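You operate a simulated robot arm through the tools that you are given. There is no shell and no other tool. Be economical: measure what you need, move in short steps, check, and stop when the job is done.

Carry out the task below with a simulated robot arm. There is one attempt and no reset: what you move stays moved.

JOB
Bring the older binder from the SADDLES bay and the older from the BRAKES bay to the folding table.
Fine: slide the red catch free first; stand them up, not on the table's leaf; leave the BRAKES bay at the catch. Set down upright: what you pick out.
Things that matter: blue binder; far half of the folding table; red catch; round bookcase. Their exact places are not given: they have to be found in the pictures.

The check looks at the end state, three seconds after you hand in, the way a careful person would. Anything else that was tipped, shoved, dropped, spilled or broken makes it a failure.

ROBOT AND FRAMES
A 7-joint arm with a two-finger parallel gripper on a trunk, on a base that drives. Base frame: it is fixed to the floor where the robot stands at the start and does not move with it; the origin is under the middle of the robot, x ahead of it, y to its left, z up; the surface under the hand at the start is at about z = 0.98. Readings come in m, rad, newtons and seconds.
Its first joint turns from -2.897 to 2.897 rad. Places, roughly: blue binder [1.25, 0, 0.75]; far half of the folding table [-1.1, 1, 0.7]; red catch [0.7, 0, 1]; round bookcase [0.9, 0, 0.6]. Payload 3.43 kg.
The tool frame sits at the grasp point between the pads (the TCP): z along the fingers, y along the line on which they close. The tips reach 0.03 m beyond it. Largest opening 0.094 m; finger width 0.028, thickness 0.01; the body of the gripper, 0.05 by 0.096 m, starts 0.055 m behind the TCP.
Orientation is that of the tool frame in the base frame, as [roll, pitch, yaw] about the fixed x, y, z axes, in that order (R = Rz(yaw) Ry(pitch) Rx(roll)). With the fingers straight down and closing along the base's y, the tool's x points along the base's -x, its y along +y and its z along -z.

CONTROLS
- The arm moves only by the tool apply_moves. Its argument "increments" is text: rows parted by semicolons, each of 7 numbers parted by spaces: the shift along the tool's x, y, z in units of 20 mm (1.0 is 20 mm), then the turn, a rotation vector about the tool's x, y, z in units of 6 degrees (1.0 is 6 degrees), then the opening, from 0 (shut) to 1 (fully open). In form: tx ty tz rx ry rz hand; .... A call has 1 to 10 rows; each row shifts and turns the commanded pose from where the row before left it, along the tool's axes as they then stand. A call with a number of a shift or a turn outside -1 to 1 is refused whole. Rows are played at 5 a second. More than 0.05 m and 0.15 rad between two rows, or a gripper value outside its range, and nothing of the call is played. Where a pose cannot be reached the arm comes as near as it can. A force on the tool above 50 N (or 10 N above the force at the start of the call, whichever is more), or a blocked arm, ends the call early, and 0.2 s more pass. The fingers move at their own pace (about 0.045 m/s each) and stop on an object; they squeeze with about 41 N. The grip force told is the motor's: it shows also when the fingers shut on nothing. Time passes only in rows, and 0.2 s behind the last, so rows that do not move let the fingers close. The reply holds the time, the measured pose of the TCP, the force on the tool along the base axes, the opening and the grip force, in the units named above and with some noise, with the torque about the TCP (base axes, N m) and any sound that the robot's microphone picked up, and new pictures: "show" is both (left out), scene, wrist or none.
- Cameras (640 x 400 px; columns grow to the right, rows downward): "scene" is now at [0.4923, 0.1266, 1.2113]; the picture's right is [-0.79, -0.61, 0.00], its down [-0.39, 0.50, -0.78] and it looks along [0.48, -0.61, -0.63] (base axes); focal length 214 px, centre (320, 200). "wrist" rides on the gripper at [0.076, 0.014, -0.103] in the tool frame; the picture's right is [-0.18, 0.98, 0.00], its down [-0.75, -0.14, -0.64] and it looks along [-0.63, -0.12, 0.77] (tool axes); focal length 243 px, centre (320, 200).
- raise_lower(by): slides the trunk up (or, below 0, down) by that many m; the arm and the scene camera ride with it, the base frame stays. It gives what a move gives, with no picture.
- base_move(legs): drives the robot by 1 to 6 legs, each [ahead, left, turn to the left] in m, m and rad, along the robot's own axes; the way and the turn of a leg run together, so that a leg with both is an arc; at most 1.5 m and 3.142 rad a leg. The arm and the cameras ride along, it lands a little off, and it stops where it bumps. It gives what a move gives, and a new picture of the scene camera.
- head_to(pan, tilt): turns the head with the scene camera to pan (to the left, within 1.798 rad either way) and tilt (down, from -0.506 to 1.204), counted from straight ahead of the robot. It gives what a move gives, and a new picture of the scene camera.
- probe_pixels(camera, pixels): for up to 12 pixels [column, row] of the newest picture of that camera ("zoom" is the newest enlarged one), the place [x, y, z] in the base frame of the surface seen there, good to about 0.002 m. No time passes.
- inspect(camera, box): a new picture of the part [left, top, right, bottom] of that camera's present view, enlarged. No time passes.
- hand_in(): hands the job in; it is judged then, once.

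Keep the steps short. Do not move on a guess: measure, check each grasp and each placing, and mend mistakes. In all there are 80 turns and 260 pictures (those below and enlarged ones count). Leave the gripper open and the arm clear of the work at the hand-in unless told otherwise, and finish with a single line.

The tools are called as a command line: name --argument value ..., lists and objects as JSON in quotes. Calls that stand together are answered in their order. apply_moves: Moves the arm, as the interface text tells. Its arguments: {"type":"object","properties":{"increments":{"type":"string"},"show":{"type":"string","enum":["both","scene","wrist","none"]}},"required":["increments"]} The other tools are called the same way: raise_lower (by) slides the trunk up or down; base_move (legs) drives the base; head_to (pan, tilt) turns the head that bears the scene camera; probe_pixels (camera, pixels) gives the place of the surface under pixels of a picture; inspect (camera, box) takes an enlarged picture of a part of a camera's view; hand_in () hands the job in.

At the start:

```text
time: 0.0
tool_pos: [0.6306, 0.1797, 1.2567]
tool_rot: [3.141, -0.001, 3.141]
ft_force: [-0.5, -0.1, -0.4]
moment: [0.01, 0.0, 0.01]
width: 0.0941
finger_force: 0.0
trunk travel left (down, up): [-0.275, 0.335]
robot x, y, heading: [0.0011, 0.0001, 0.002]
head pan, tilt: [-0.909, 0.679]
```

scene: 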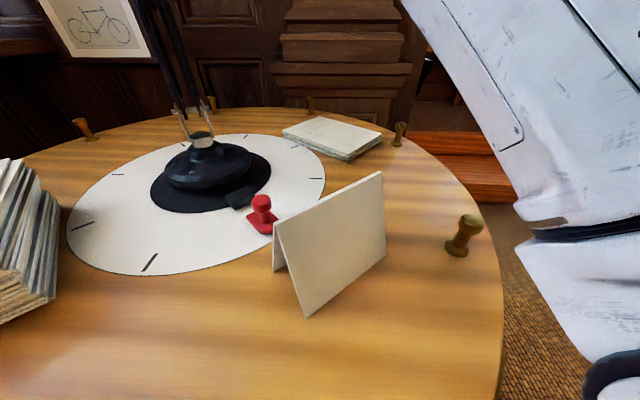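
wrist: 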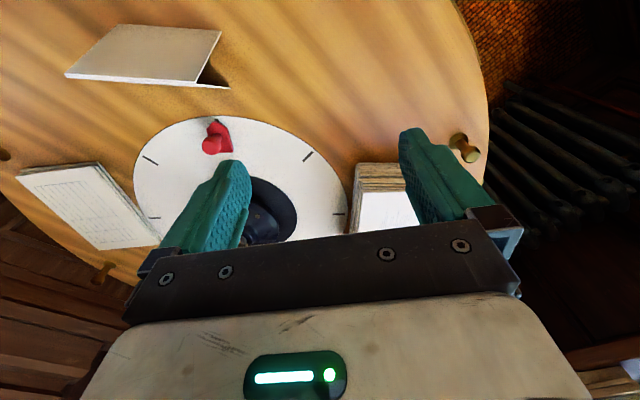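

I see a round bookcase top with a dial, a red catch near pixel (262,210), and a tent card. I'll look closer at these first.

inspect --camera "scene" --box '[60, 100, 400, 320]'

inspect --camera "wrist" --box '[0, 20, 500, 280]'

probe_pixels --camera "scene" --pixels '[[262, 202], [262, 222], [235, 198], [205, 135], [465, 230], [320, 130], [340, 230], [85, 128], [30, 200], [400, 130], [310, 100], [500, 330]]'

```text
1.82 times, centred on (230, 210) of scene
```

zoom: 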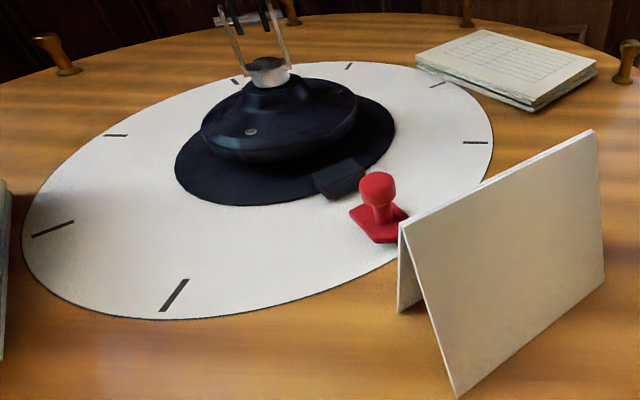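

```text
1.28 times, centred on (250, 150) of wrist
```

zoom: 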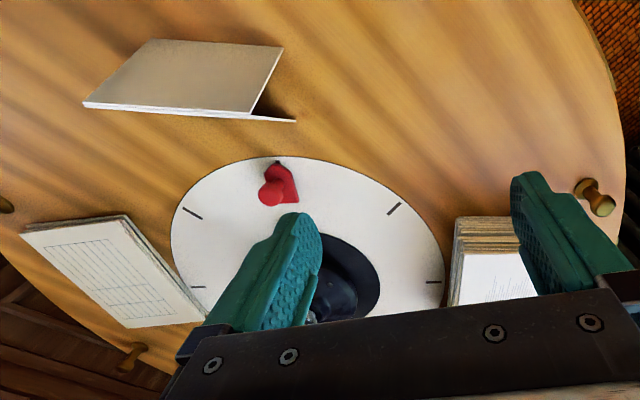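

```text
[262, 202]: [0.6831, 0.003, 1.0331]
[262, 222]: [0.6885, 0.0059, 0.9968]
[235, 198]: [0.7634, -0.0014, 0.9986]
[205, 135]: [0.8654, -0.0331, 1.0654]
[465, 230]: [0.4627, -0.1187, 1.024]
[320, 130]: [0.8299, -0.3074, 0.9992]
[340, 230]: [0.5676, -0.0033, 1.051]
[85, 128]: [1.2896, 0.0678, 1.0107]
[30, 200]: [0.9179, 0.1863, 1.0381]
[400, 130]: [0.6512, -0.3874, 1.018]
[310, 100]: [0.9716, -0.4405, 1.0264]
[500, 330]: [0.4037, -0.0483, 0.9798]
```

Next I look at the front of the bookcase and the surroundings with the head.

head_to --pan 0.0 --tilt 1.0

head_to --pan 0.0 --tilt 0.3

head_to --pan 1.79 --tilt 0.5

```text
time: 1.2
tool_pos: [0.6312, 0.1793, 1.2568]
tool_rot: [3.142, 0.001, 3.14]
ft_force: [-0.2, -0.2, 0.6]
moment: [0.01, 0.01, 0.05]
width: 0.0941
finger_force: 0.0
trunk travel left (down, up): [-0.275, 0.335]
robot x, y, heading: [0.0012, 0.0025, -0.001]
head pan, tilt: [0.0, 1.0]
```

scene: 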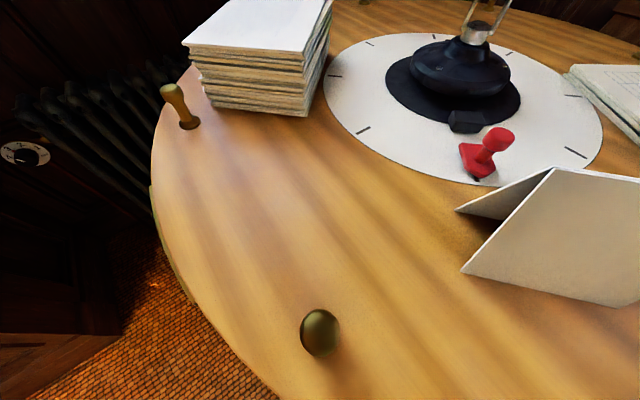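

```text
time: 2.3
tool_pos: [0.6301, 0.1787, 1.2572]
tool_rot: [-3.14, 0.0, 3.141]
ft_force: [0.1, 0.4, 0.1]
moment: [0.01, 0.03, 0.02]
width: 0.094
finger_force: 0.1
trunk travel left (down, up): [-0.275, 0.335]
robot x, y, heading: [0.0004, -0.0006, -0.001]
head pan, tilt: [0.0, 0.3]
```

scene: 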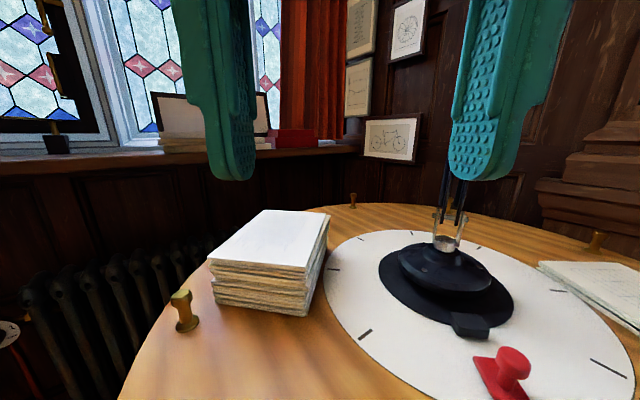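

```text
time: 4.1
tool_pos: [0.6307, 0.1785, 1.2567]
tool_rot: [-3.14, 0.0, -3.141]
ft_force: [0.6, -0.7, 1.1]
moment: [0.0, 0.0, 0.0]
width: 0.094
finger_force: 0.1
trunk travel left (down, up): [-0.275, 0.335]
robot x, y, heading: [-0.0015, -0.0016, -0.0]
head pan, tilt: [1.791, 0.499]
```

scene: 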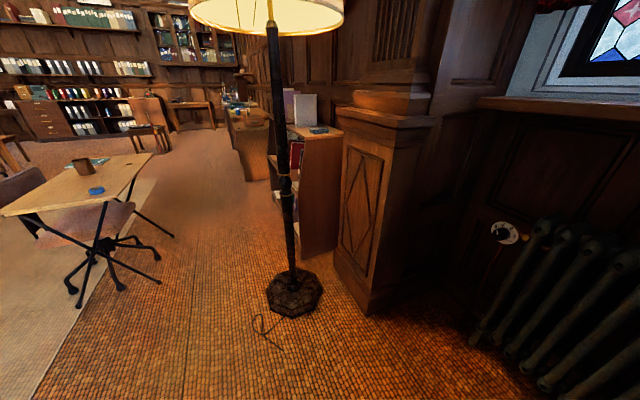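

The folding table is seen at the left (~(90,190)). I enlarge it and measure.

inspect --camera "scene" --box '[0, 120, 200, 310]'

probe_pixels --camera "scene" --pixels '[[95, 190], [82, 162], [140, 155], [120, 195], [5, 208], [75, 208], [60, 180], [290, 300], [150, 380], [40, 350]]'

```text
2.11 times, centred on (100, 215) of scene
```

zoom: 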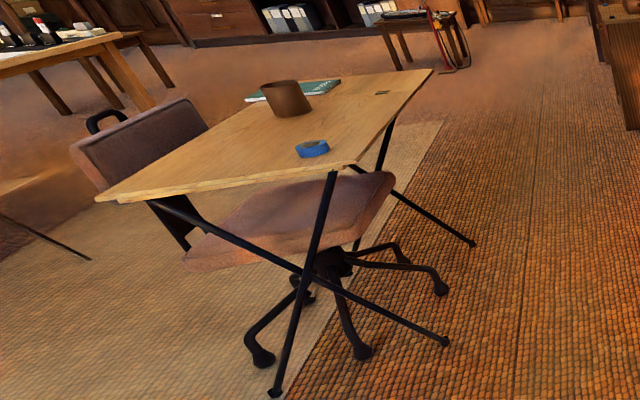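

```text
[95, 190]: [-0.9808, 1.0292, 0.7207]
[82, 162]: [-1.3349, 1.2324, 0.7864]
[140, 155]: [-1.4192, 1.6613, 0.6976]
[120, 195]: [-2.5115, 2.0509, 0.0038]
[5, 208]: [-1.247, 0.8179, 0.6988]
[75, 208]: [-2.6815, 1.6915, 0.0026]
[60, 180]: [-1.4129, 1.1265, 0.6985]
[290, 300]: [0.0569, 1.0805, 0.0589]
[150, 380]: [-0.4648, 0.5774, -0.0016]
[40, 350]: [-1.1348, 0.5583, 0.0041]
```

I'll turn the head forward and back off 0.5 m to see the bookcase's front and the card.

head_to --pan -1.79 --tilt 0.5

head_to --pan 0.0 --tilt 0.6

base_move --legs '[[-0.5, 0, 0]]'

```text
time: 7.1
tool_pos: [0.6311, 0.1795, 1.2564]
tool_rot: [-3.141, 0.0, -3.14]
ft_force: [-0.4, 0.1, 0.7]
moment: [0.01, 0.02, 0.01]
width: 0.094
finger_force: 0.0
trunk travel left (down, up): [-0.275, 0.335]
robot x, y, heading: [-0.0013, 0.0002, -0.001]
head pan, tilt: [-1.791, 0.499]
```

scene: 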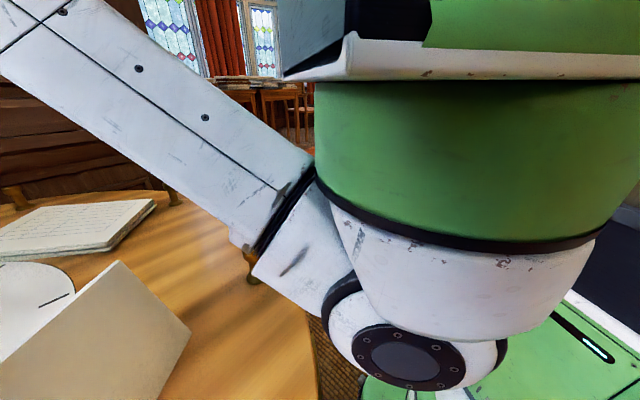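

```text
time: 8.8
tool_pos: [0.6309, 0.1788, 1.2573]
tool_rot: [-3.141, 0.0, 3.141]
ft_force: [1.0, -0.4, 0.4]
moment: [0.03, -0.01, -0.02]
width: 0.0939
finger_force: 0.0
trunk travel left (down, up): [-0.275, 0.335]
robot x, y, heading: [0.0025, -0.002, 0.001]
head pan, tilt: [0.0, 0.6]
```

scene: 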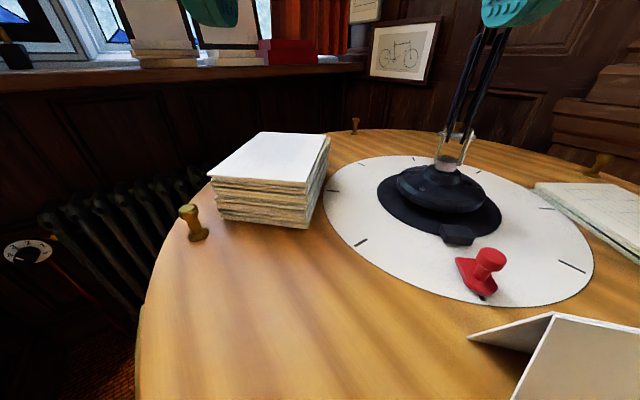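

```text
time: 11.8
tool_pos: [0.1342, 0.1798, 1.2561]
tool_rot: [-3.141, -0.001, 3.141]
ft_force: [-0.4, -0.4, 0.8]
moment: [0.01, 0.0, 0.0]
width: 0.0941
finger_force: 0.1
trunk travel left (down, up): [-0.275, 0.335]
robot x, y, heading: [-0.4969, 0.0006, -0.001]
head pan, tilt: [0.0, 0.6]
```

scene: 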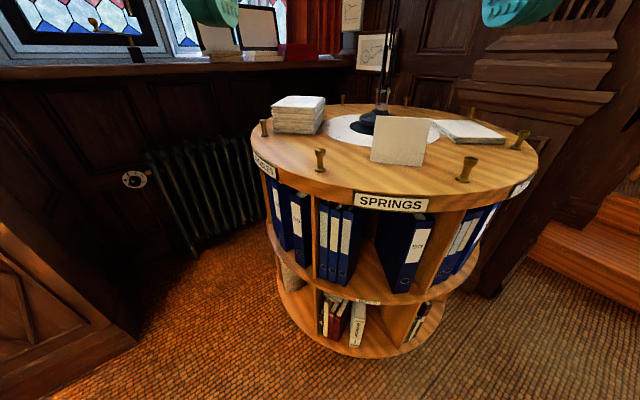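

The bookcase front shows the SPRINGS bay. I enlarge for labels and binder spines.

inspect --camera "scene" --box '[240, 130, 400, 300]'

inspect --camera "scene" --box '[390, 130, 550, 300]'

probe_pixels --camera "scene" --pixels '[[390, 203], [263, 167], [522, 187], [340, 295], [400, 320], [410, 250], [385, 275], [320, 170], [468, 180], [266, 133], [520, 150], [430, 290]]'

```text
2.35 times, centred on (320, 215) of scene
```

zoom: 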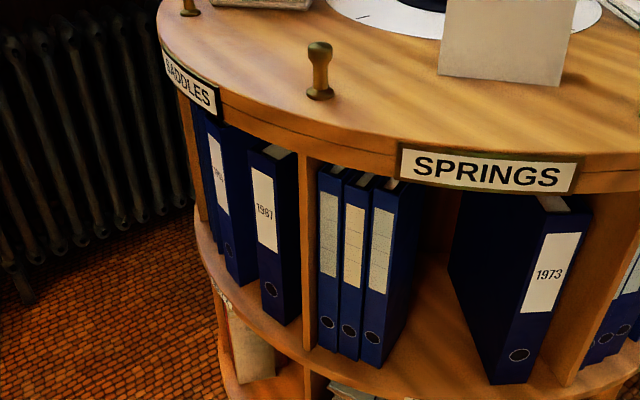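

```text
2.35 times, centred on (470, 215) of scene
```

zoom: 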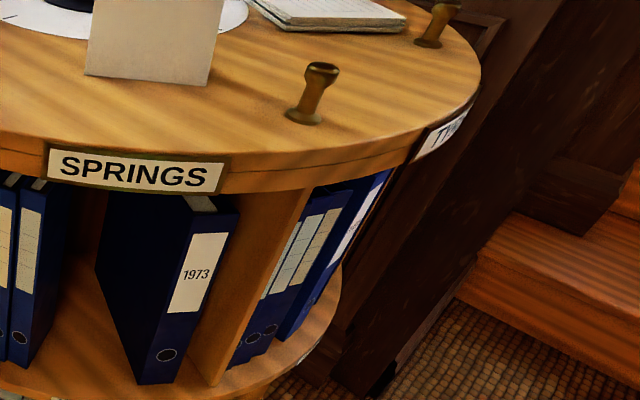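

```text
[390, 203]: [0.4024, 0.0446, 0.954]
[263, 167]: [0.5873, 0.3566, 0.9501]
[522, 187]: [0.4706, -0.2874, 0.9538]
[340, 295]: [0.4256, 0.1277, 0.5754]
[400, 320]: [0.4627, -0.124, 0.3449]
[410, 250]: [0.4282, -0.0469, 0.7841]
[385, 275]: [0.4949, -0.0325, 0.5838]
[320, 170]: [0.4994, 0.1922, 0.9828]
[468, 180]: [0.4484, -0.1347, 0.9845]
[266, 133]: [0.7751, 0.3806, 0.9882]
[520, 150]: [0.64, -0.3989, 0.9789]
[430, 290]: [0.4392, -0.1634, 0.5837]
```

I'll look up at what hangs above the bookcase centre (black rods), before turning anything.

head_to --pan -0.1 --tilt 0.0

inspect --camera "scene" --box '[230, 200, 530, 390]'

```text
time: 12.8
tool_pos: [0.1335, 0.1795, 1.2567]
tool_rot: [3.141, -0.001, 3.14]
ft_force: [-0.5, -0.7, -0.1]
moment: [0.0, -0.02, -0.01]
width: 0.0941
finger_force: 0.0
trunk travel left (down, up): [-0.275, 0.335]
robot x, y, heading: [-0.4941, -0.0004, 0.002]
head pan, tilt: [-0.099, 0.0]
```

scene: 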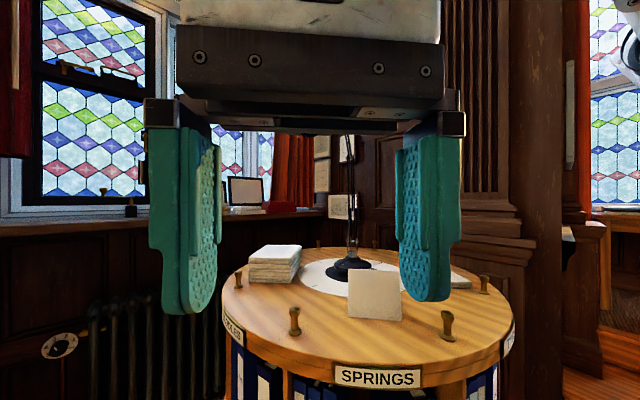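

```text
2.11 times, centred on (380, 295) of scene
```

zoom: 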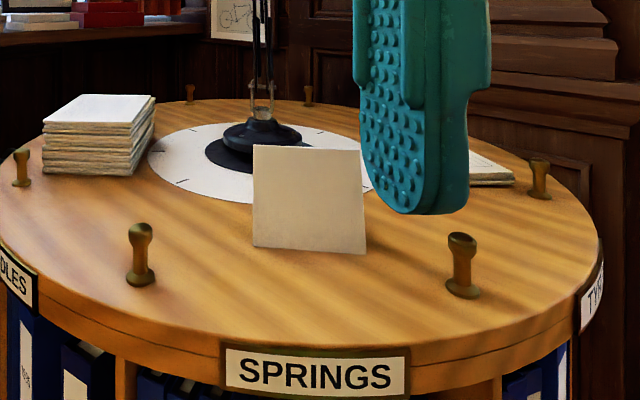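

apply_moves --increments "0 1 0 0 0 0 1;0 1 0 0 0 0 1;0 1 0 0 0 0 1;0 1 0 0 0 0 1;0 1 0 0 0 0 1;0 1 0 0 0 0 1;0 1 0 0 0 0 1" --show "none"

head_to --pan -0.1 --tilt -0.25

```text
time: 14.4
tool_pos: [0.1369, 0.3204, 1.2541]
tool_rot: [3.14, -0.009, 3.139]
ft_force: [0.1, 0.2, 0.0]
moment: [0.02, -0.01, 0.0]
width: 0.0939
finger_force: 0.1
trunk travel left (down, up): [-0.275, 0.335]
robot x, y, heading: [-0.4942, 0.0018, 0.001]
head pan, tilt: [-0.099, 0.0]
```

```text
time: 15.1
tool_pos: [0.1358, 0.321, 1.2511]
tool_rot: [-3.139, -0.008, -3.14]
ft_force: [-0.1, -0.2, 0.0]
moment: [0.02, -0.01, -0.01]
width: 0.0941
finger_force: 0.1
trunk travel left (down, up): [-0.275, 0.335]
robot x, y, heading: [-0.4958, 0.0002, 0.0]
head pan, tilt: [-0.099, -0.25]
```

scene: 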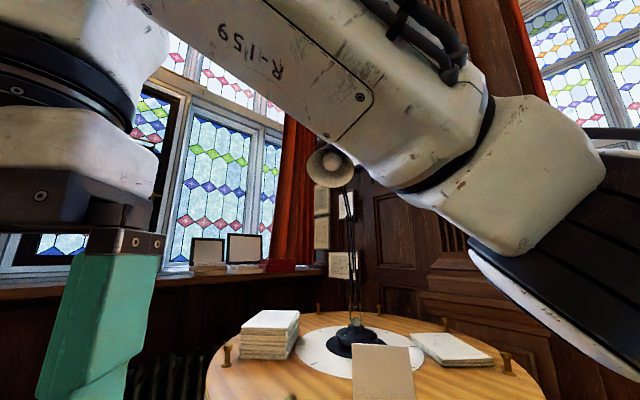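

inspect --camera "scene" --box '[270, 130, 430, 370]'

probe_pixels --camera "scene" --pixels '[[325, 160], [343, 165], [336, 185], [350, 215], [350, 260], [355, 300], [355, 340], [262, 325], [455, 345], [318, 308], [445, 320]]'

```text
1.67 times, centred on (350, 250) of scene
```

zoom: 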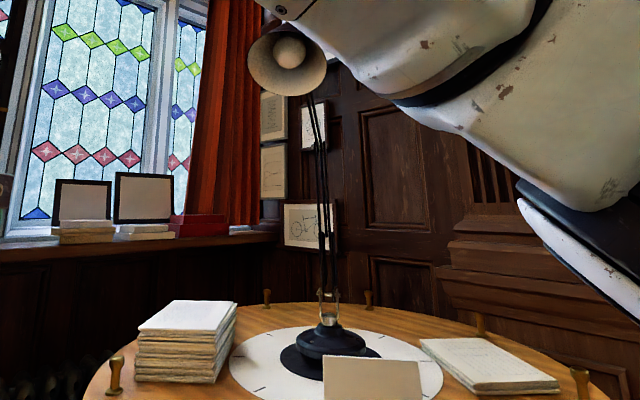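

```text
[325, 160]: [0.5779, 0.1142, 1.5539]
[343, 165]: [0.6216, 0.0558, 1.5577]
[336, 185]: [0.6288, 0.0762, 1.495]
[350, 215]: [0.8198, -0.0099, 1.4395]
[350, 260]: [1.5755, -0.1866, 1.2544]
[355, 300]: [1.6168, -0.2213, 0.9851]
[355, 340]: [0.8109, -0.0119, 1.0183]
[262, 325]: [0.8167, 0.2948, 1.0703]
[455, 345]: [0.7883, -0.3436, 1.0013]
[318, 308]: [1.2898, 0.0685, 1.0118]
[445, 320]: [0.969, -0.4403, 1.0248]
```

The lamp head sits at about (0.6, 0.09, 1.53); I must stay under/clear of it. Eight bays at 45°; SPRINGS faces the catch now. I drive forward 0.35 m to study the catch.

base_move --legs '[[0.37, 0, 0]]'

head_to --pan -0.15 --tilt 0.65

inspect --camera "scene" --box '[220, 100, 460, 260]'

```text
time: 17.5
tool_pos: [0.5116, 0.319, 1.2528]
tool_rot: [3.141, -0.012, 3.141]
ft_force: [-0.2, -0.5, 1.3]
moment: [-0.02, 0.01, 0.02]
width: 0.0941
finger_force: 0.1
trunk travel left (down, up): [-0.275, 0.335]
robot x, y, heading: [-0.1212, 0.0011, 0.001]
head pan, tilt: [-0.099, -0.25]
```

scene: 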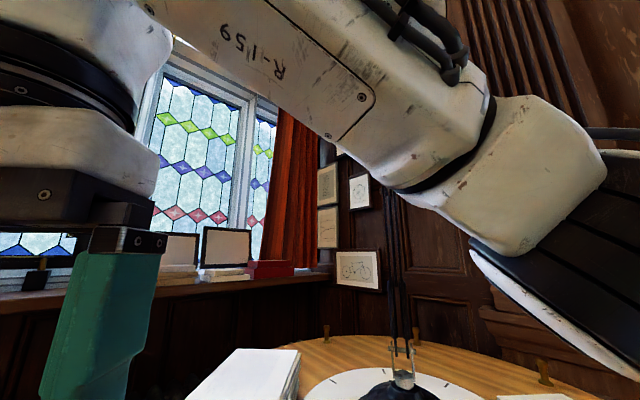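

```text
time: 18.7
tool_pos: [0.5125, 0.3194, 1.2509]
tool_rot: [3.141, -0.011, 3.139]
ft_force: [-0.6, 0.3, 0.3]
moment: [0.04, 0.0, -0.01]
width: 0.094
finger_force: 0.0
trunk travel left (down, up): [-0.275, 0.335]
robot x, y, heading: [-0.1225, -0.0008, 0.006]
head pan, tilt: [-0.15, 0.649]
```

scene: 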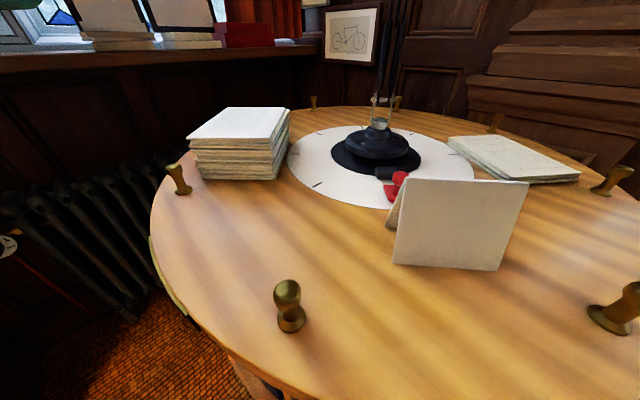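

```text
2.50 times, centred on (340, 180) of scene
```

zoom: 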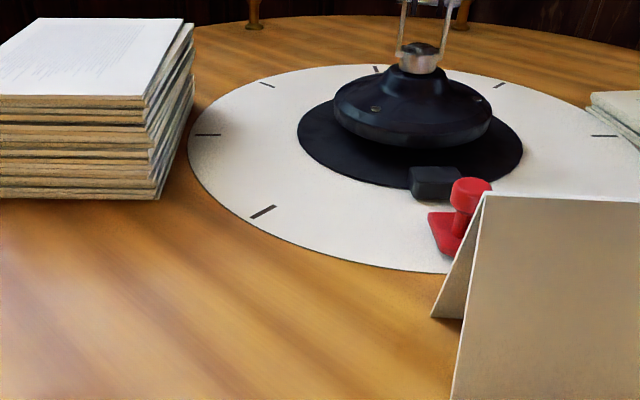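

probe_pixels --camera "zoom" --pixels '[[470, 185], [445, 235], [435, 315], [485, 195], [635, 205], [470, 390], [412, 185], [435, 170], [460, 172], [445, 255], [432, 215], [462, 310]]'

apply_moves --increments "0 0 1 0 0 0 1;0 0 1 0 0 0 1;0 0 1 0 0 0 1;0 -1 0 0 0 0 1;0 -1 0 0 0 0 1;0 -1 0 0 0 0 1;0 -1 0 0 0 0 1;0 -1 0 0 0 0 1;0 -1 0 0 0 0 1;0 -1 0 0 0 0 1" --show "wrist"

```text
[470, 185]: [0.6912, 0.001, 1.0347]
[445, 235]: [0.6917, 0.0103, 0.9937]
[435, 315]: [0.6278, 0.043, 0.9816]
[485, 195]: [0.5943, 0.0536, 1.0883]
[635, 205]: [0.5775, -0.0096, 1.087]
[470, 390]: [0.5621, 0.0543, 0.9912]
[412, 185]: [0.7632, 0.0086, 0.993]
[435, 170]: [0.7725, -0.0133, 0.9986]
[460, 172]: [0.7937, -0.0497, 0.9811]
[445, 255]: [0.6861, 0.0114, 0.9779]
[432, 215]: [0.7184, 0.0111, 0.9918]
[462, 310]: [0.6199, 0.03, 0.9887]
```

```text
time: 20.9
tool_pos: [0.5104, 0.1804, 1.1941]
tool_rot: [3.139, -0.01, 3.139]
ft_force: [0.4, -0.1, -0.1]
moment: [-0.04, 0.04, 0.01]
width: 0.0944
finger_force: 0.1
trunk travel left (down, up): [-0.275, 0.335]
robot x, y, heading: [-0.1193, -0.0011, 0.002]
head pan, tilt: [-0.15, 0.649]
```

wrist: 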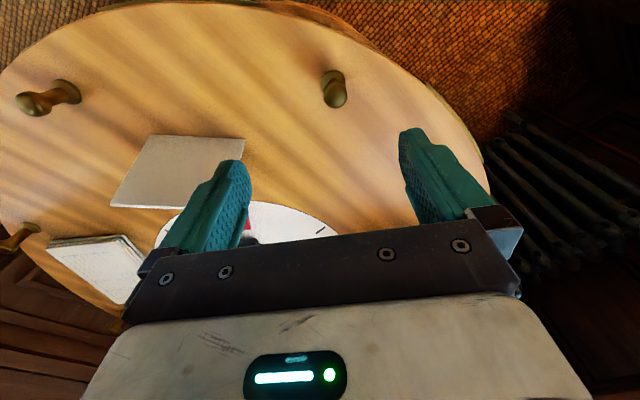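

The card is close behind the catch (ridge x≈0.59, z≈1.088). I'll get lower (under the lamp head) and a bit to the left of the catch for a wrist view.

apply_moves --increments "-1 0 0 0 0 0 1;-1 0 0 0 0 0 1;-1 0 0 0 0 0 1;-1 0 0 0 0 0 1;-1 0 1 0 0 0 1;-1 0 1 0 0 0 1;0 0 1 0 0 0 1;0 -1 0.5 0 0 0 1;0 -1 0 0 0 0 1;0 -1 0 0 0 0 1" --show "both"

inspect --camera "wrist" --box '[60, 40, 360, 230]'

```text
time: 23.1
tool_pos: [0.6317, 0.1188, 1.1225]
tool_rot: [-3.142, -0.01, 3.141]
ft_force: [0.6, 1.1, 0.2]
moment: [-0.01, 0.02, -0.02]
width: 0.0938
finger_force: 0.0
trunk travel left (down, up): [-0.275, 0.335]
robot x, y, heading: [-0.1188, -0.0029, 0.0]
head pan, tilt: [-0.15, 0.649]
```

scene: 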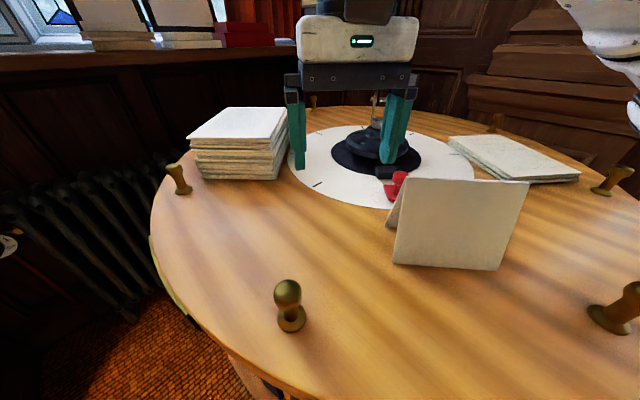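
wrist: 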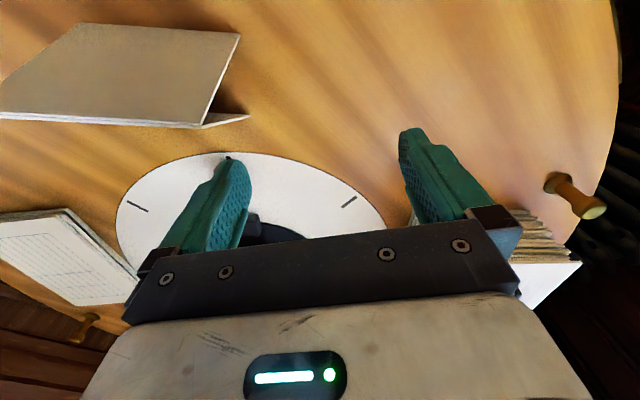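

```text
2.11 times, centred on (210, 135) of wrist
```

zoom: 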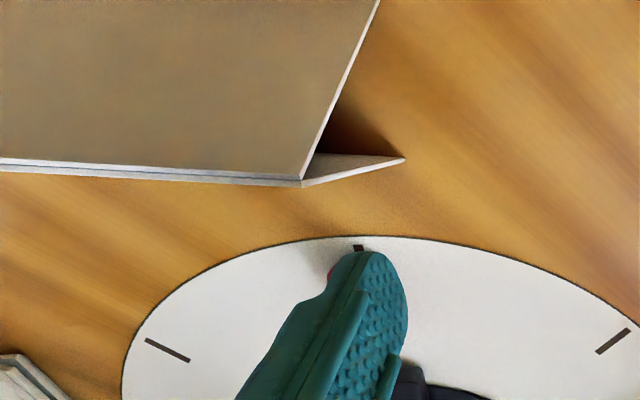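

The finger hides the catch. I shift over it (tips at z≈1.09, just higher than the card's ridge and further ahead).

apply_moves --increments "-1 0 0 0 0 0 1;-0.5 -1 0 0 0 0 1;0 -1 0 0 0 0 1;0 -1 0 0 0 0 1;0 -1 0 0 0 0 1;0 -1 0 0 0 0 1;0 -0.7 0 0 0 0 1" --show "wrist"

inspect --camera "wrist" --box '[200, 60, 460, 230]'

```text
time: 24.7
tool_pos: [0.6599, 0.005, 1.1216]
tool_rot: [-3.141, -0.01, 3.139]
ft_force: [0.8, -0.3, 0.1]
moment: [0.0, 0.01, 0.02]
width: 0.0939
finger_force: 0.0
trunk travel left (down, up): [-0.275, 0.335]
robot x, y, heading: [-0.1182, 0.0032, -0.002]
head pan, tilt: [-0.15, 0.649]
```

wrist: 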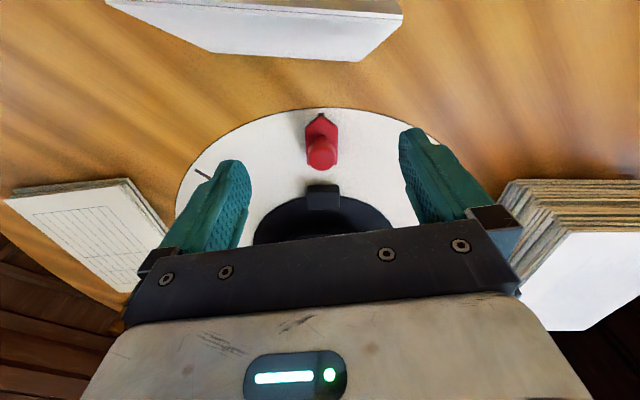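

```text
2.35 times, centred on (330, 145) of wrist
```

zoom: 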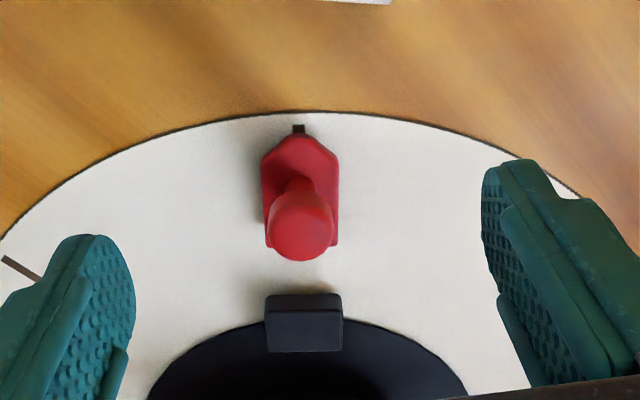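

The catch is a red pointer plate pointing out at a dial tick, with a black stop block ~3 cm inside it: so it frees inward (toward the hub). I measure knob, plate and block.

probe_pixels --camera "zoom" --pixels '[[300, 225], [285, 225], [318, 225], [300, 255], [300, 145], [264, 210], [338, 210], [270, 242], [332, 242], [275, 300], [335, 300], [299, 128]]'

```text
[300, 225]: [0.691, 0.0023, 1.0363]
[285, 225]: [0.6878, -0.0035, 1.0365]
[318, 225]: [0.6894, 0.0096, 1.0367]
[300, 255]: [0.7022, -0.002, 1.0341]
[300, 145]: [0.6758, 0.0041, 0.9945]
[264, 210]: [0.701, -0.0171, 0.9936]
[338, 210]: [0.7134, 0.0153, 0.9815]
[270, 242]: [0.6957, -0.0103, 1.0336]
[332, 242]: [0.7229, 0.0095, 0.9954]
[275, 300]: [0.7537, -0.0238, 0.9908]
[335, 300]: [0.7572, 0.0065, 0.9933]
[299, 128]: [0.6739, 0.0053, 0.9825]
```

apply_moves --increments "-1 -0.2 0 0 0 0 1;-0.6 0 0 0 0 0.85 1;0 0 1 0 0 0.85 1;0 0 1 0 0 0 1;0 0 1 0 0 0 1;0 0 1 0 0 0 1;0 0 0.5 0 0 0 1" --show "both"

```text
time: 26.3
tool_pos: [0.6905, 0.0009, 1.0292]
tool_rot: [-3.14, -0.01, 2.962]
ft_force: [0.2, 0.7, 0.4]
moment: [0.0, 0.02, 0.01]
width: 0.0939
finger_force: 0.1
trunk travel left (down, up): [-0.275, 0.335]
robot x, y, heading: [-0.1191, -0.001, -0.004]
head pan, tilt: [-0.15, 0.649]
```

scene: 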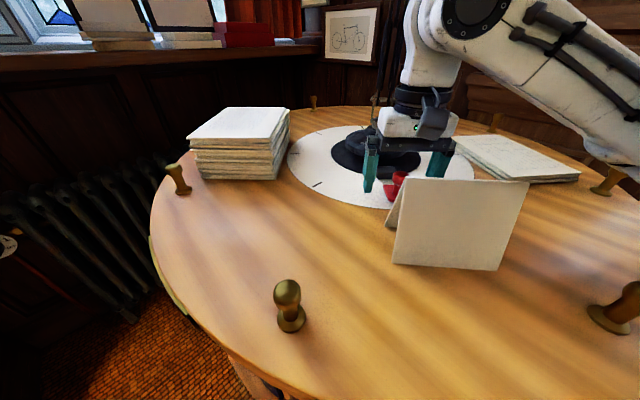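
wrist: 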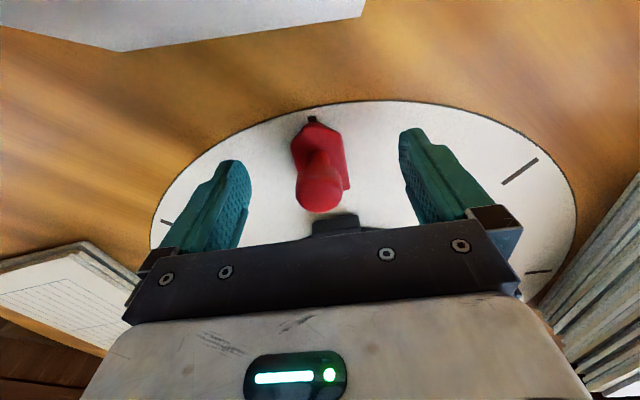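

Fingers straddle the knob. Close on it.

apply_moves --increments "0 0 0 0 0 0 0.1;0 0 0 0 0 0 0.1;0 0 0 0 0 0 0.1;0 0 0 0 0 0 0.1;0 0 0 0 0 0 0.1" --show "none"

apply_moves --increments "-0.25 0 0 0 0 0 0;-0.25 0 0 0 0 0 0;-0.25 0 0 0 0 0 0;-0.25 0 0 0 0 0 0" --show "wrist"

```text
time: 27.5
tool_pos: [0.6914, 0.0004, 1.0294]
tool_rot: [-3.14, -0.01, 2.961]
ft_force: [-1.7, -6.3, -1.2]
moment: [-0.1, 0.05, 0.0]
width: 0.0253
finger_force: 34.1
trunk travel left (down, up): [-0.275, 0.335]
robot x, y, heading: [-0.1215, -0.0011, -0.002]
head pan, tilt: [-0.15, 0.649]
```

```text
time: 28.5
tool_pos: [0.7112, -0.0021, 1.0303]
tool_rot: [-3.14, -0.012, 2.961]
ft_force: [-1.1, -7.6, -7.5]
moment: [0.06, 0.58, -0.08]
width: 0.0251
finger_force: 44.7
trunk travel left (down, up): [-0.275, 0.335]
robot x, y, heading: [-0.1184, 0.0005, -0.001]
head pan, tilt: [-0.15, 0.649]
```

wrist: 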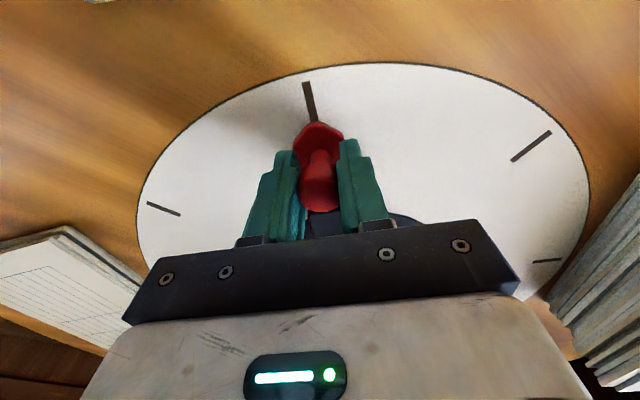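

It slides inward and the tick is uncovered. I continue gently to the stop.

apply_moves --increments "-0.2 0 0 0 0 0 0;-0.2 0 0 0 0 0 0;-0.2 0 0 0 0 0 0;-0.2 0 0 0 0 0 0" --show "none"

inspect --camera "wrist" --box '[200, 60, 460, 230]'

```text
time: 29.5
tool_pos: [0.7218, -0.0049, 1.0291]
tool_rot: [-3.138, -0.016, 2.968]
ft_force: [-43.7, -1.2, -9.8]
moment: [-0.02, 0.42, -0.13]
width: 0.025
finger_force: 45.3
trunk travel left (down, up): [-0.275, 0.335]
robot x, y, heading: [-0.1235, 0.0011, -0.002]
head pan, tilt: [-0.15, 0.649]
```

```text
2.35 times, centred on (330, 145) of wrist
```

zoom: 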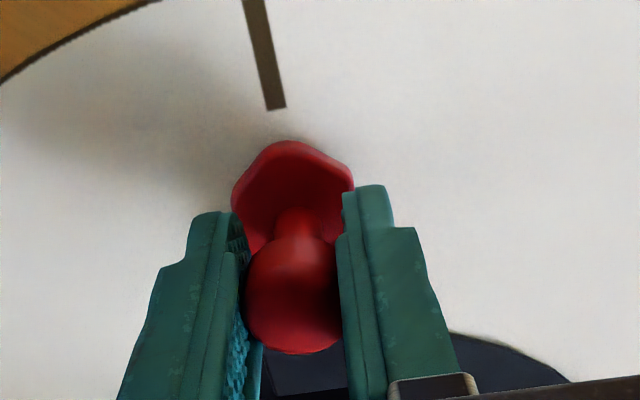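

The catch stopped at the block (44 N): it's free. I release and rise, and measure the knobs for turning.

apply_moves --increments "0.15 0 0 0 0 0 0;0 0 0 0 0 0 0.7;0 0 0 0 0 0 0.7;0 0 0 0 0 0 0.7;0 0 -1 0 0 0 0.7;0 0 -1 0 0 0 0.7;0 0 -1 0 0 0 0.7;0 0 -1 0 0 0 0.7" --show "both"

probe_pixels --camera "scene" --pixels '[[287, 290], [280, 295], [294, 295], [290, 325], [632, 295], [617, 315], [175, 170], [182, 185], [603, 185], [495, 122], [313, 103], [397, 102]]'

```text
time: 31.3
tool_pos: [0.7248, -0.0042, 1.1096]
tool_rot: [-3.14, -0.013, 2.962]
ft_force: [-0.2, -0.6, -0.9]
moment: [-0.02, 0.02, -0.02]
width: 0.0658
finger_force: 0.0
trunk travel left (down, up): [-0.275, 0.335]
robot x, y, heading: [-0.1195, -0.001, 0.001]
head pan, tilt: [-0.15, 0.649]
```

scene: 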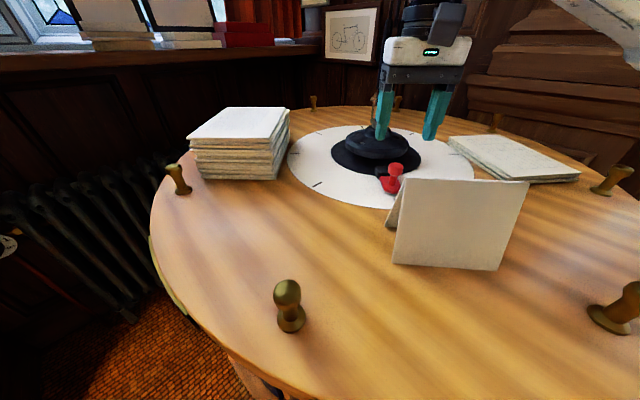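
wrist: 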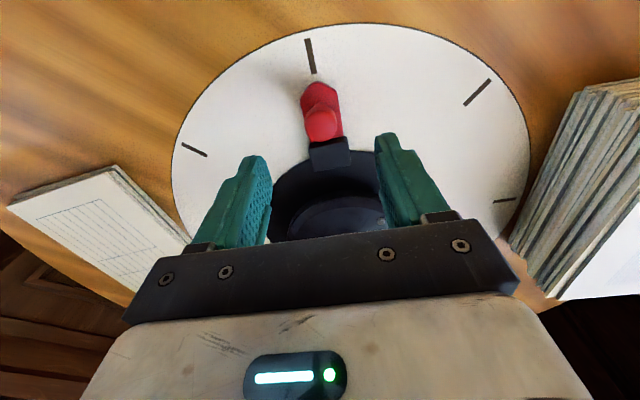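

```text
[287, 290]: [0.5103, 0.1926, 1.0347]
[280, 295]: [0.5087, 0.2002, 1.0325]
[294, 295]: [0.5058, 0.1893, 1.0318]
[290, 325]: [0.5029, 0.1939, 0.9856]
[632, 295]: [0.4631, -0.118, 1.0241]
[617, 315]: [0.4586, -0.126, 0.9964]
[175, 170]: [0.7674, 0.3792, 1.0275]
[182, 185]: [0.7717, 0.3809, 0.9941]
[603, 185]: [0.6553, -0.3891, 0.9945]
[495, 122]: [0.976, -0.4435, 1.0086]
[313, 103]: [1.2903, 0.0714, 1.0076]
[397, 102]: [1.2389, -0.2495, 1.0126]
```

Opposite knobs give centre (0.882, −0.027), radius 0.425. Catch visibly tucked against the block. I move to the knob at 148° (0.52, 0.195), first halfway, turning the tool.

apply_moves --increments "0.946 0.87 -0.1 0 0 0 1;0.946 0.87 -0.1 0 0 0 1;0.946 0.87 -0.1 0 0 0 1;0.946 0.87 -0.1 0 0 0 1;0.946 0.87 -0.1 0 0 0 1;0.946 0.87 -0.1 0 0 0 1;0 0 0 0 0 0.9 1;0 0 0 0 0 0.9 1;0 0 0 0 0 0.9 1;0 0 0 0 0 0.9 1" --show "none"

```text
time: 33.5
tool_pos: [0.6321, 0.119, 1.1232]
tool_rot: [-3.135, -0.009, 2.584]
ft_force: [-1.1, 0.8, -0.6]
moment: [0.04, -0.02, 0.01]
width: 0.0942
finger_force: 0.1
trunk travel left (down, up): [-0.275, 0.335]
robot x, y, heading: [-0.1204, 0.0, 0.001]
head pan, tilt: [-0.15, 0.649]
```

apply_moves --increments "0.966 0.036 0 0 0 0 1;0.966 0.036 0 0 0 0 1;0.966 0.036 0 0 0 0 1;0.966 0.036 0 0 0 0 1;0.966 0.036 0 0 0 0 1;0.966 0.036 0 0 0 0 1;0.966 0.036 0 0 0 0 1;0 0 1 0 0 0 1;0 0 1 0 0 0 1;0 0 0.4 0 0 0 1" --show "both"

```text
time: 35.7
tool_pos: [0.5185, 0.1928, 1.0756]
tool_rot: [-3.136, -0.009, 2.585]
ft_force: [-0.6, -0.1, 0.3]
moment: [-0.02, 0.0, -0.01]
width: 0.0939
finger_force: 0.1
trunk travel left (down, up): [-0.275, 0.335]
robot x, y, heading: [-0.1196, 0.0015, -0.0]
head pan, tilt: [-0.15, 0.649]
```

scene: 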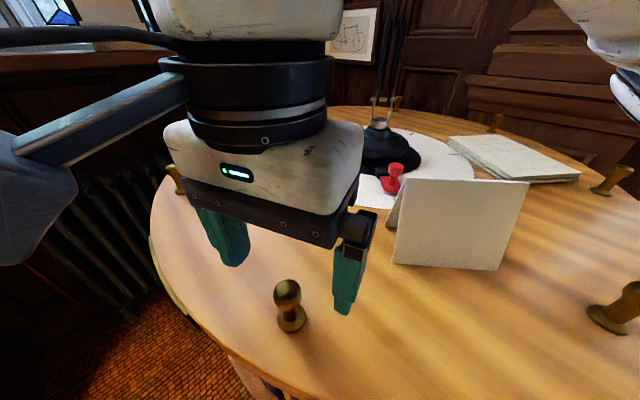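
wrist: 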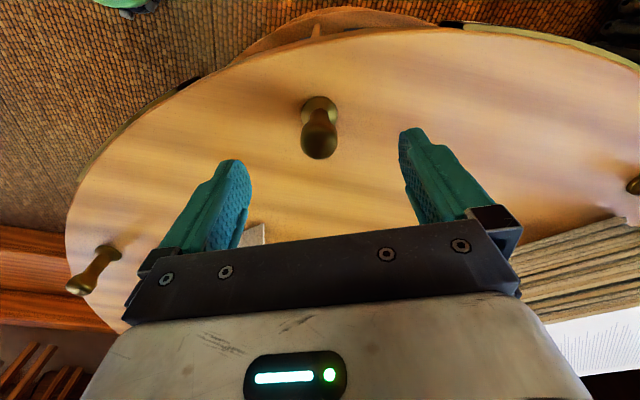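

probe_pixels --camera "wrist" --pixels '[[319, 145], [305, 145], [333, 145], [319, 155], [318, 100], [320, 130]]'

```text
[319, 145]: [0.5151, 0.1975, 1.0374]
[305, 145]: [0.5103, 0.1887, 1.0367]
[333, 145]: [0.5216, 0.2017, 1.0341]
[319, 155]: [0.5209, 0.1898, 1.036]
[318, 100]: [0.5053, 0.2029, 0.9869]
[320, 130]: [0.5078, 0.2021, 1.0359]
```

Knob centre is (0.515, 0.196); tiny outward shift, descend and close.

apply_moves --increments "0.23 0 0.9 0 0 0 1;0 0 1 0 0 0 1;0 0 0.9 0 0 0 1;0 0 0 0 0 0 0.1;0 0 0 0 0 0 0;0 0 0 0 0 0 0;0 0 0 0 0 0 0;0 0 0 0 0 0 0" --show "wrist"

```text
time: 37.5
tool_pos: [0.5131, 0.1951, 1.0204]
tool_rot: [-3.136, -0.011, 2.586]
ft_force: [-0.6, -2.4, -1.5]
moment: [0.57, -0.42, -0.07]
width: 0.0222
finger_force: 30.6
trunk travel left (down, up): [-0.275, 0.335]
robot x, y, heading: [-0.1227, 0.0003, 0.002]
head pan, tilt: [-0.15, 0.649]
```

wrist: 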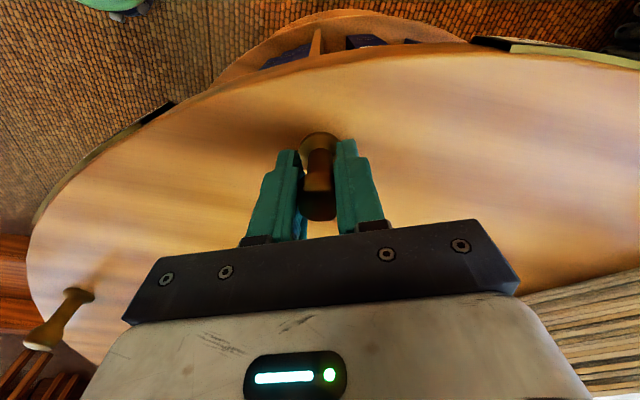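

Knob held. Start turning counter-clockwise slowly along the arc (small test).

apply_moves --increments "-0.006 -0.3 0 0 0 -0.133 0;-0.006 -0.5 0 0 0 -0.222 0;-0.006 -0.5 0 0 0 -0.222 0;-0.006 -0.5 0 0 0 -0.222 0" --show "scene"

```text
time: 38.5
tool_pos: [0.4954, 0.1639, 1.0205]
tool_rot: [-3.135, -0.014, 2.664]
ft_force: [-1.5, -1.4, 0.4]
moment: [0.92, 0.48, 0.15]
width: 0.0219
finger_force: 45.2
trunk travel left (down, up): [-0.275, 0.335]
robot x, y, heading: [-0.1205, 0.0008, -0.001]
head pan, tilt: [-0.15, 0.649]
```

scene: 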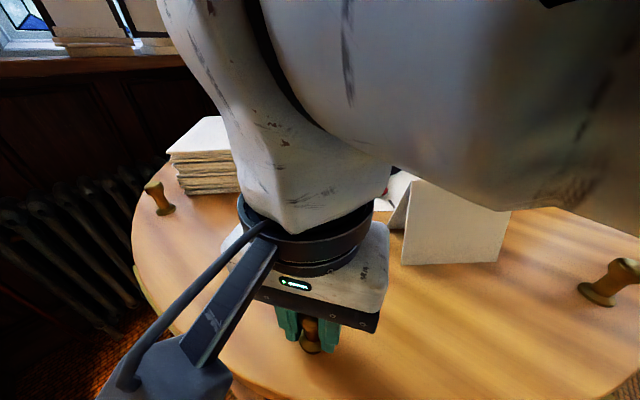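

It turns with little force. Continue.

apply_moves --increments "-0.017 -0.8 0 0 0 -0.355 0;-0.02 -0.9 0 0 0 -0.4 0;-0.02 -0.9 0 0 0 -0.4 0;-0.02 -0.9 0 0 0 -0.4 0;-0.02 -0.9 0 0 0 -0.4 0;-0.02 -0.9 0 0 0 -0.4 0;-0.02 -0.9 0 0 0 -0.4 0;-0.017 -0.8 0 0 0 -0.355 0;-0.01 -0.5 0 0 0 -0.222 0" --show "both"

```text
time: 39.5
tool_pos: [0.4735, 0.1108, 1.0215]
tool_rot: [-3.112, -0.031, 2.802]
ft_force: [-4.2, 0.4, -14.2]
moment: [0.99, -1.37, -0.48]
width: 0.0224
finger_force: 44.4
out of reach, approached as far as the arm can: row 3, 4
trunk travel left (down, up): [-0.275, 0.335]
robot x, y, heading: [-0.1231, 0.0005, -0.003]
head pan, tilt: [-0.15, 0.649]
stopped in row 4: the force on the tool passed its limit at 51 N (the readings are from after the stop); the commanded pose is now the measured one
```

scene: 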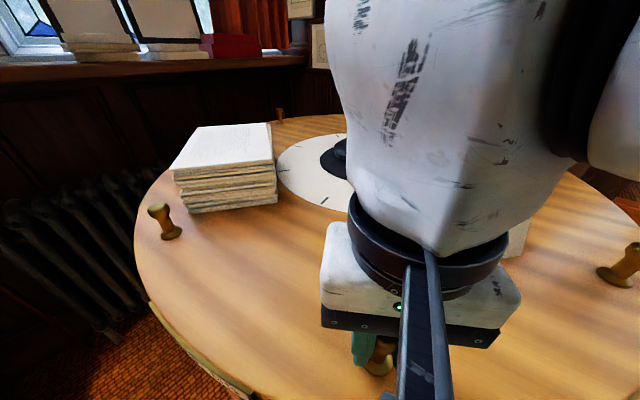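
wrist: 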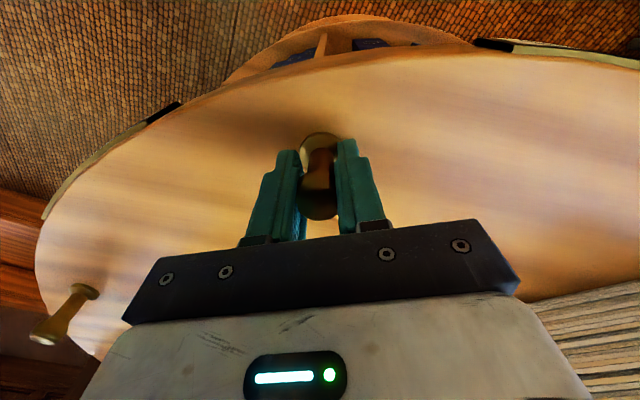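

The arm reached a limit (or something touches). I look up to check the lamp relative to the arm before going on.

head_to --pan 0.3 --tilt -0.3

head_to --pan 0.5 --tilt 0.2

```text
time: 40.7
tool_pos: [0.4739, 0.1113, 1.0223]
tool_rot: [-3.115, -0.027, 2.809]
ft_force: [0.9, 2.0, -34.6]
moment: [1.08, -1.42, -0.06]
width: 0.0224
finger_force: 45.6
trunk travel left (down, up): [-0.275, 0.335]
robot x, y, heading: [-0.1207, -0.0003, 0.001]
head pan, tilt: [0.3, -0.3]
```

scene: 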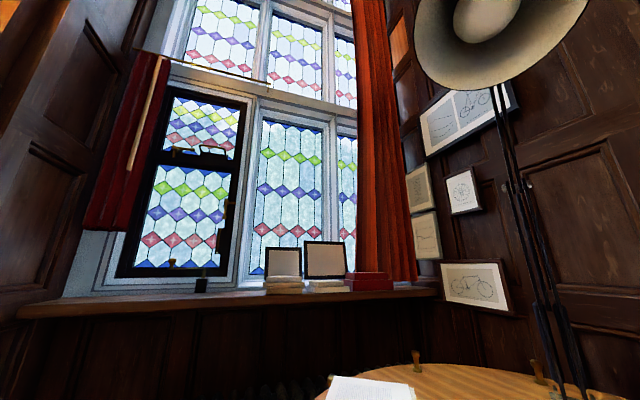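

```text
time: 41.7
tool_pos: [0.4737, 0.1114, 1.0219]
tool_rot: [-3.117, -0.029, 2.808]
ft_force: [-0.4, 0.1, -36.0]
moment: [1.46, -0.43, -0.03]
width: 0.0227
finger_force: 44.9
trunk travel left (down, up): [-0.275, 0.335]
robot x, y, heading: [-0.1185, 0.0014, -0.002]
head pan, tilt: [0.499, 0.201]
```

scene: 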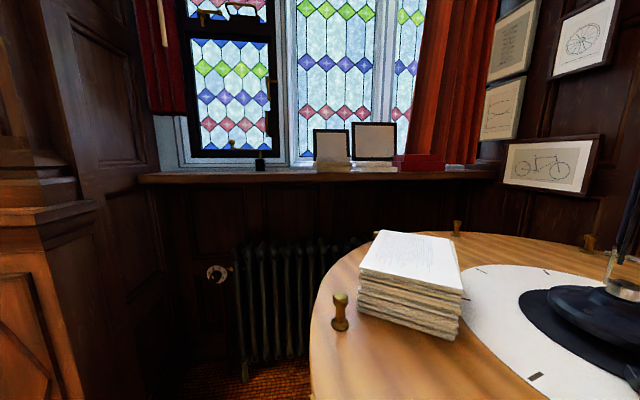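

The lamp is clear of the arm; it's a joint limit. I let go of the knob and lift, then back the base 0.2 m for better geometry.

apply_moves --increments "0 0 0 0 0 0 0.9;0 0 0 0 0 0 0.9;0 0 0 0 0 0 0.9;0 0 0 0 0 0 0.9;0 0 -0.8 0 0 0 0.9;0 0 -0.9 0 0 0 0.9;0 0 -0.9 0 0 0 0.9" --show "none"

base_move --legs '[[-0.25, 0, 0]]'

head_to --pan 0.0 --tilt 0.65

```text
time: 43.3
tool_pos: [0.4757, 0.1126, 1.0751]
tool_rot: [-3.116, -0.027, 2.81]
ft_force: [0.5, 0.0, -1.0]
moment: [-0.01, 0.0, -0.01]
width: 0.0848
finger_force: 0.1
trunk travel left (down, up): [-0.275, 0.335]
robot x, y, heading: [-0.1211, 0.0007, 0.001]
head pan, tilt: [0.499, 0.201]
```

```text
time: 45.1
tool_pos: [0.2268, 0.1138, 1.0744]
tool_rot: [-3.115, -0.025, 2.809]
ft_force: [-0.5, -0.2, 0.0]
moment: [0.01, -0.03, 0.05]
width: 0.0847
finger_force: 0.0
trunk travel left (down, up): [-0.275, 0.335]
robot x, y, heading: [-0.3727, 0.0022, -0.003]
head pan, tilt: [0.499, 0.201]
```

scene: 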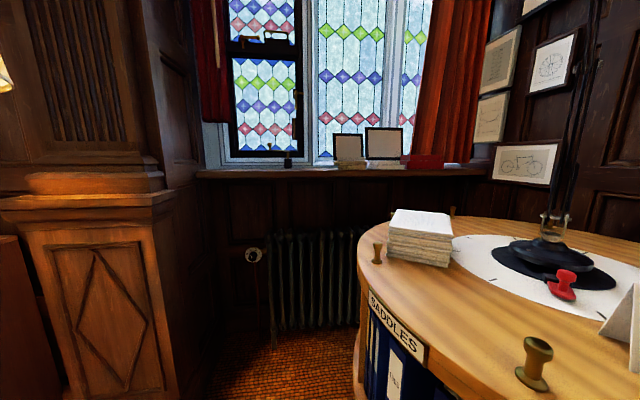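

```text
time: 46.0
tool_pos: [0.2268, 0.1129, 1.0762]
tool_rot: [-3.121, -0.026, 2.804]
ft_force: [2.4, 0.0, -5.8]
moment: [-0.2, -0.22, -0.04]
width: 0.0846
finger_force: 0.0
trunk travel left (down, up): [-0.275, 0.335]
robot x, y, heading: [-0.3716, 0.0023, 0.002]
head pan, tilt: [0.0, 0.649]
```

scene: 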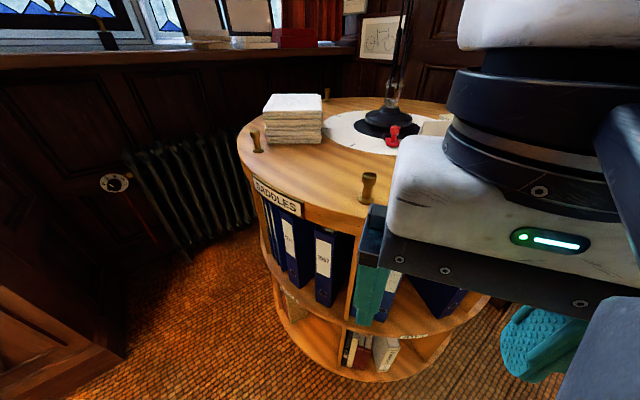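

Now a closer look at the SADDLES spines.

inspect --camera "scene" --box '[240, 180, 360, 310]'

probe_pixels --camera "scene" --pixels '[[369, 178], [364, 198], [257, 136], [327, 245], [290, 235], [324, 295], [340, 290]]'

```text
3.08 times, centred on (300, 245) of scene
```

zoom: 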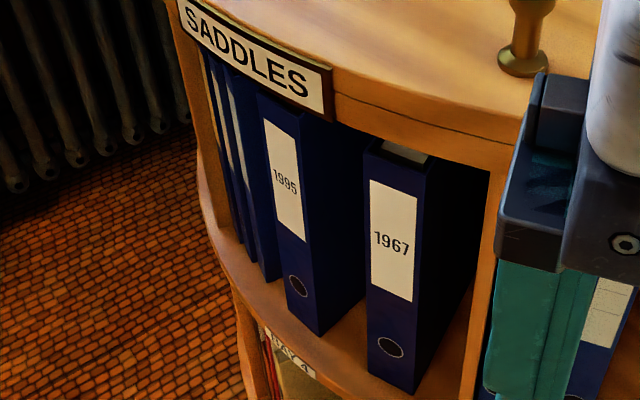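

```text
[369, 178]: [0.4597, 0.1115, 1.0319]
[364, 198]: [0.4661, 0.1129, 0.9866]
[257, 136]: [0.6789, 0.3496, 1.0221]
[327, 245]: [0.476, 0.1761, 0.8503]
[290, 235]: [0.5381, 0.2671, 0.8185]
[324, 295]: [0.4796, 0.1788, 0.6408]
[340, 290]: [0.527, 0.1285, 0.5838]
```

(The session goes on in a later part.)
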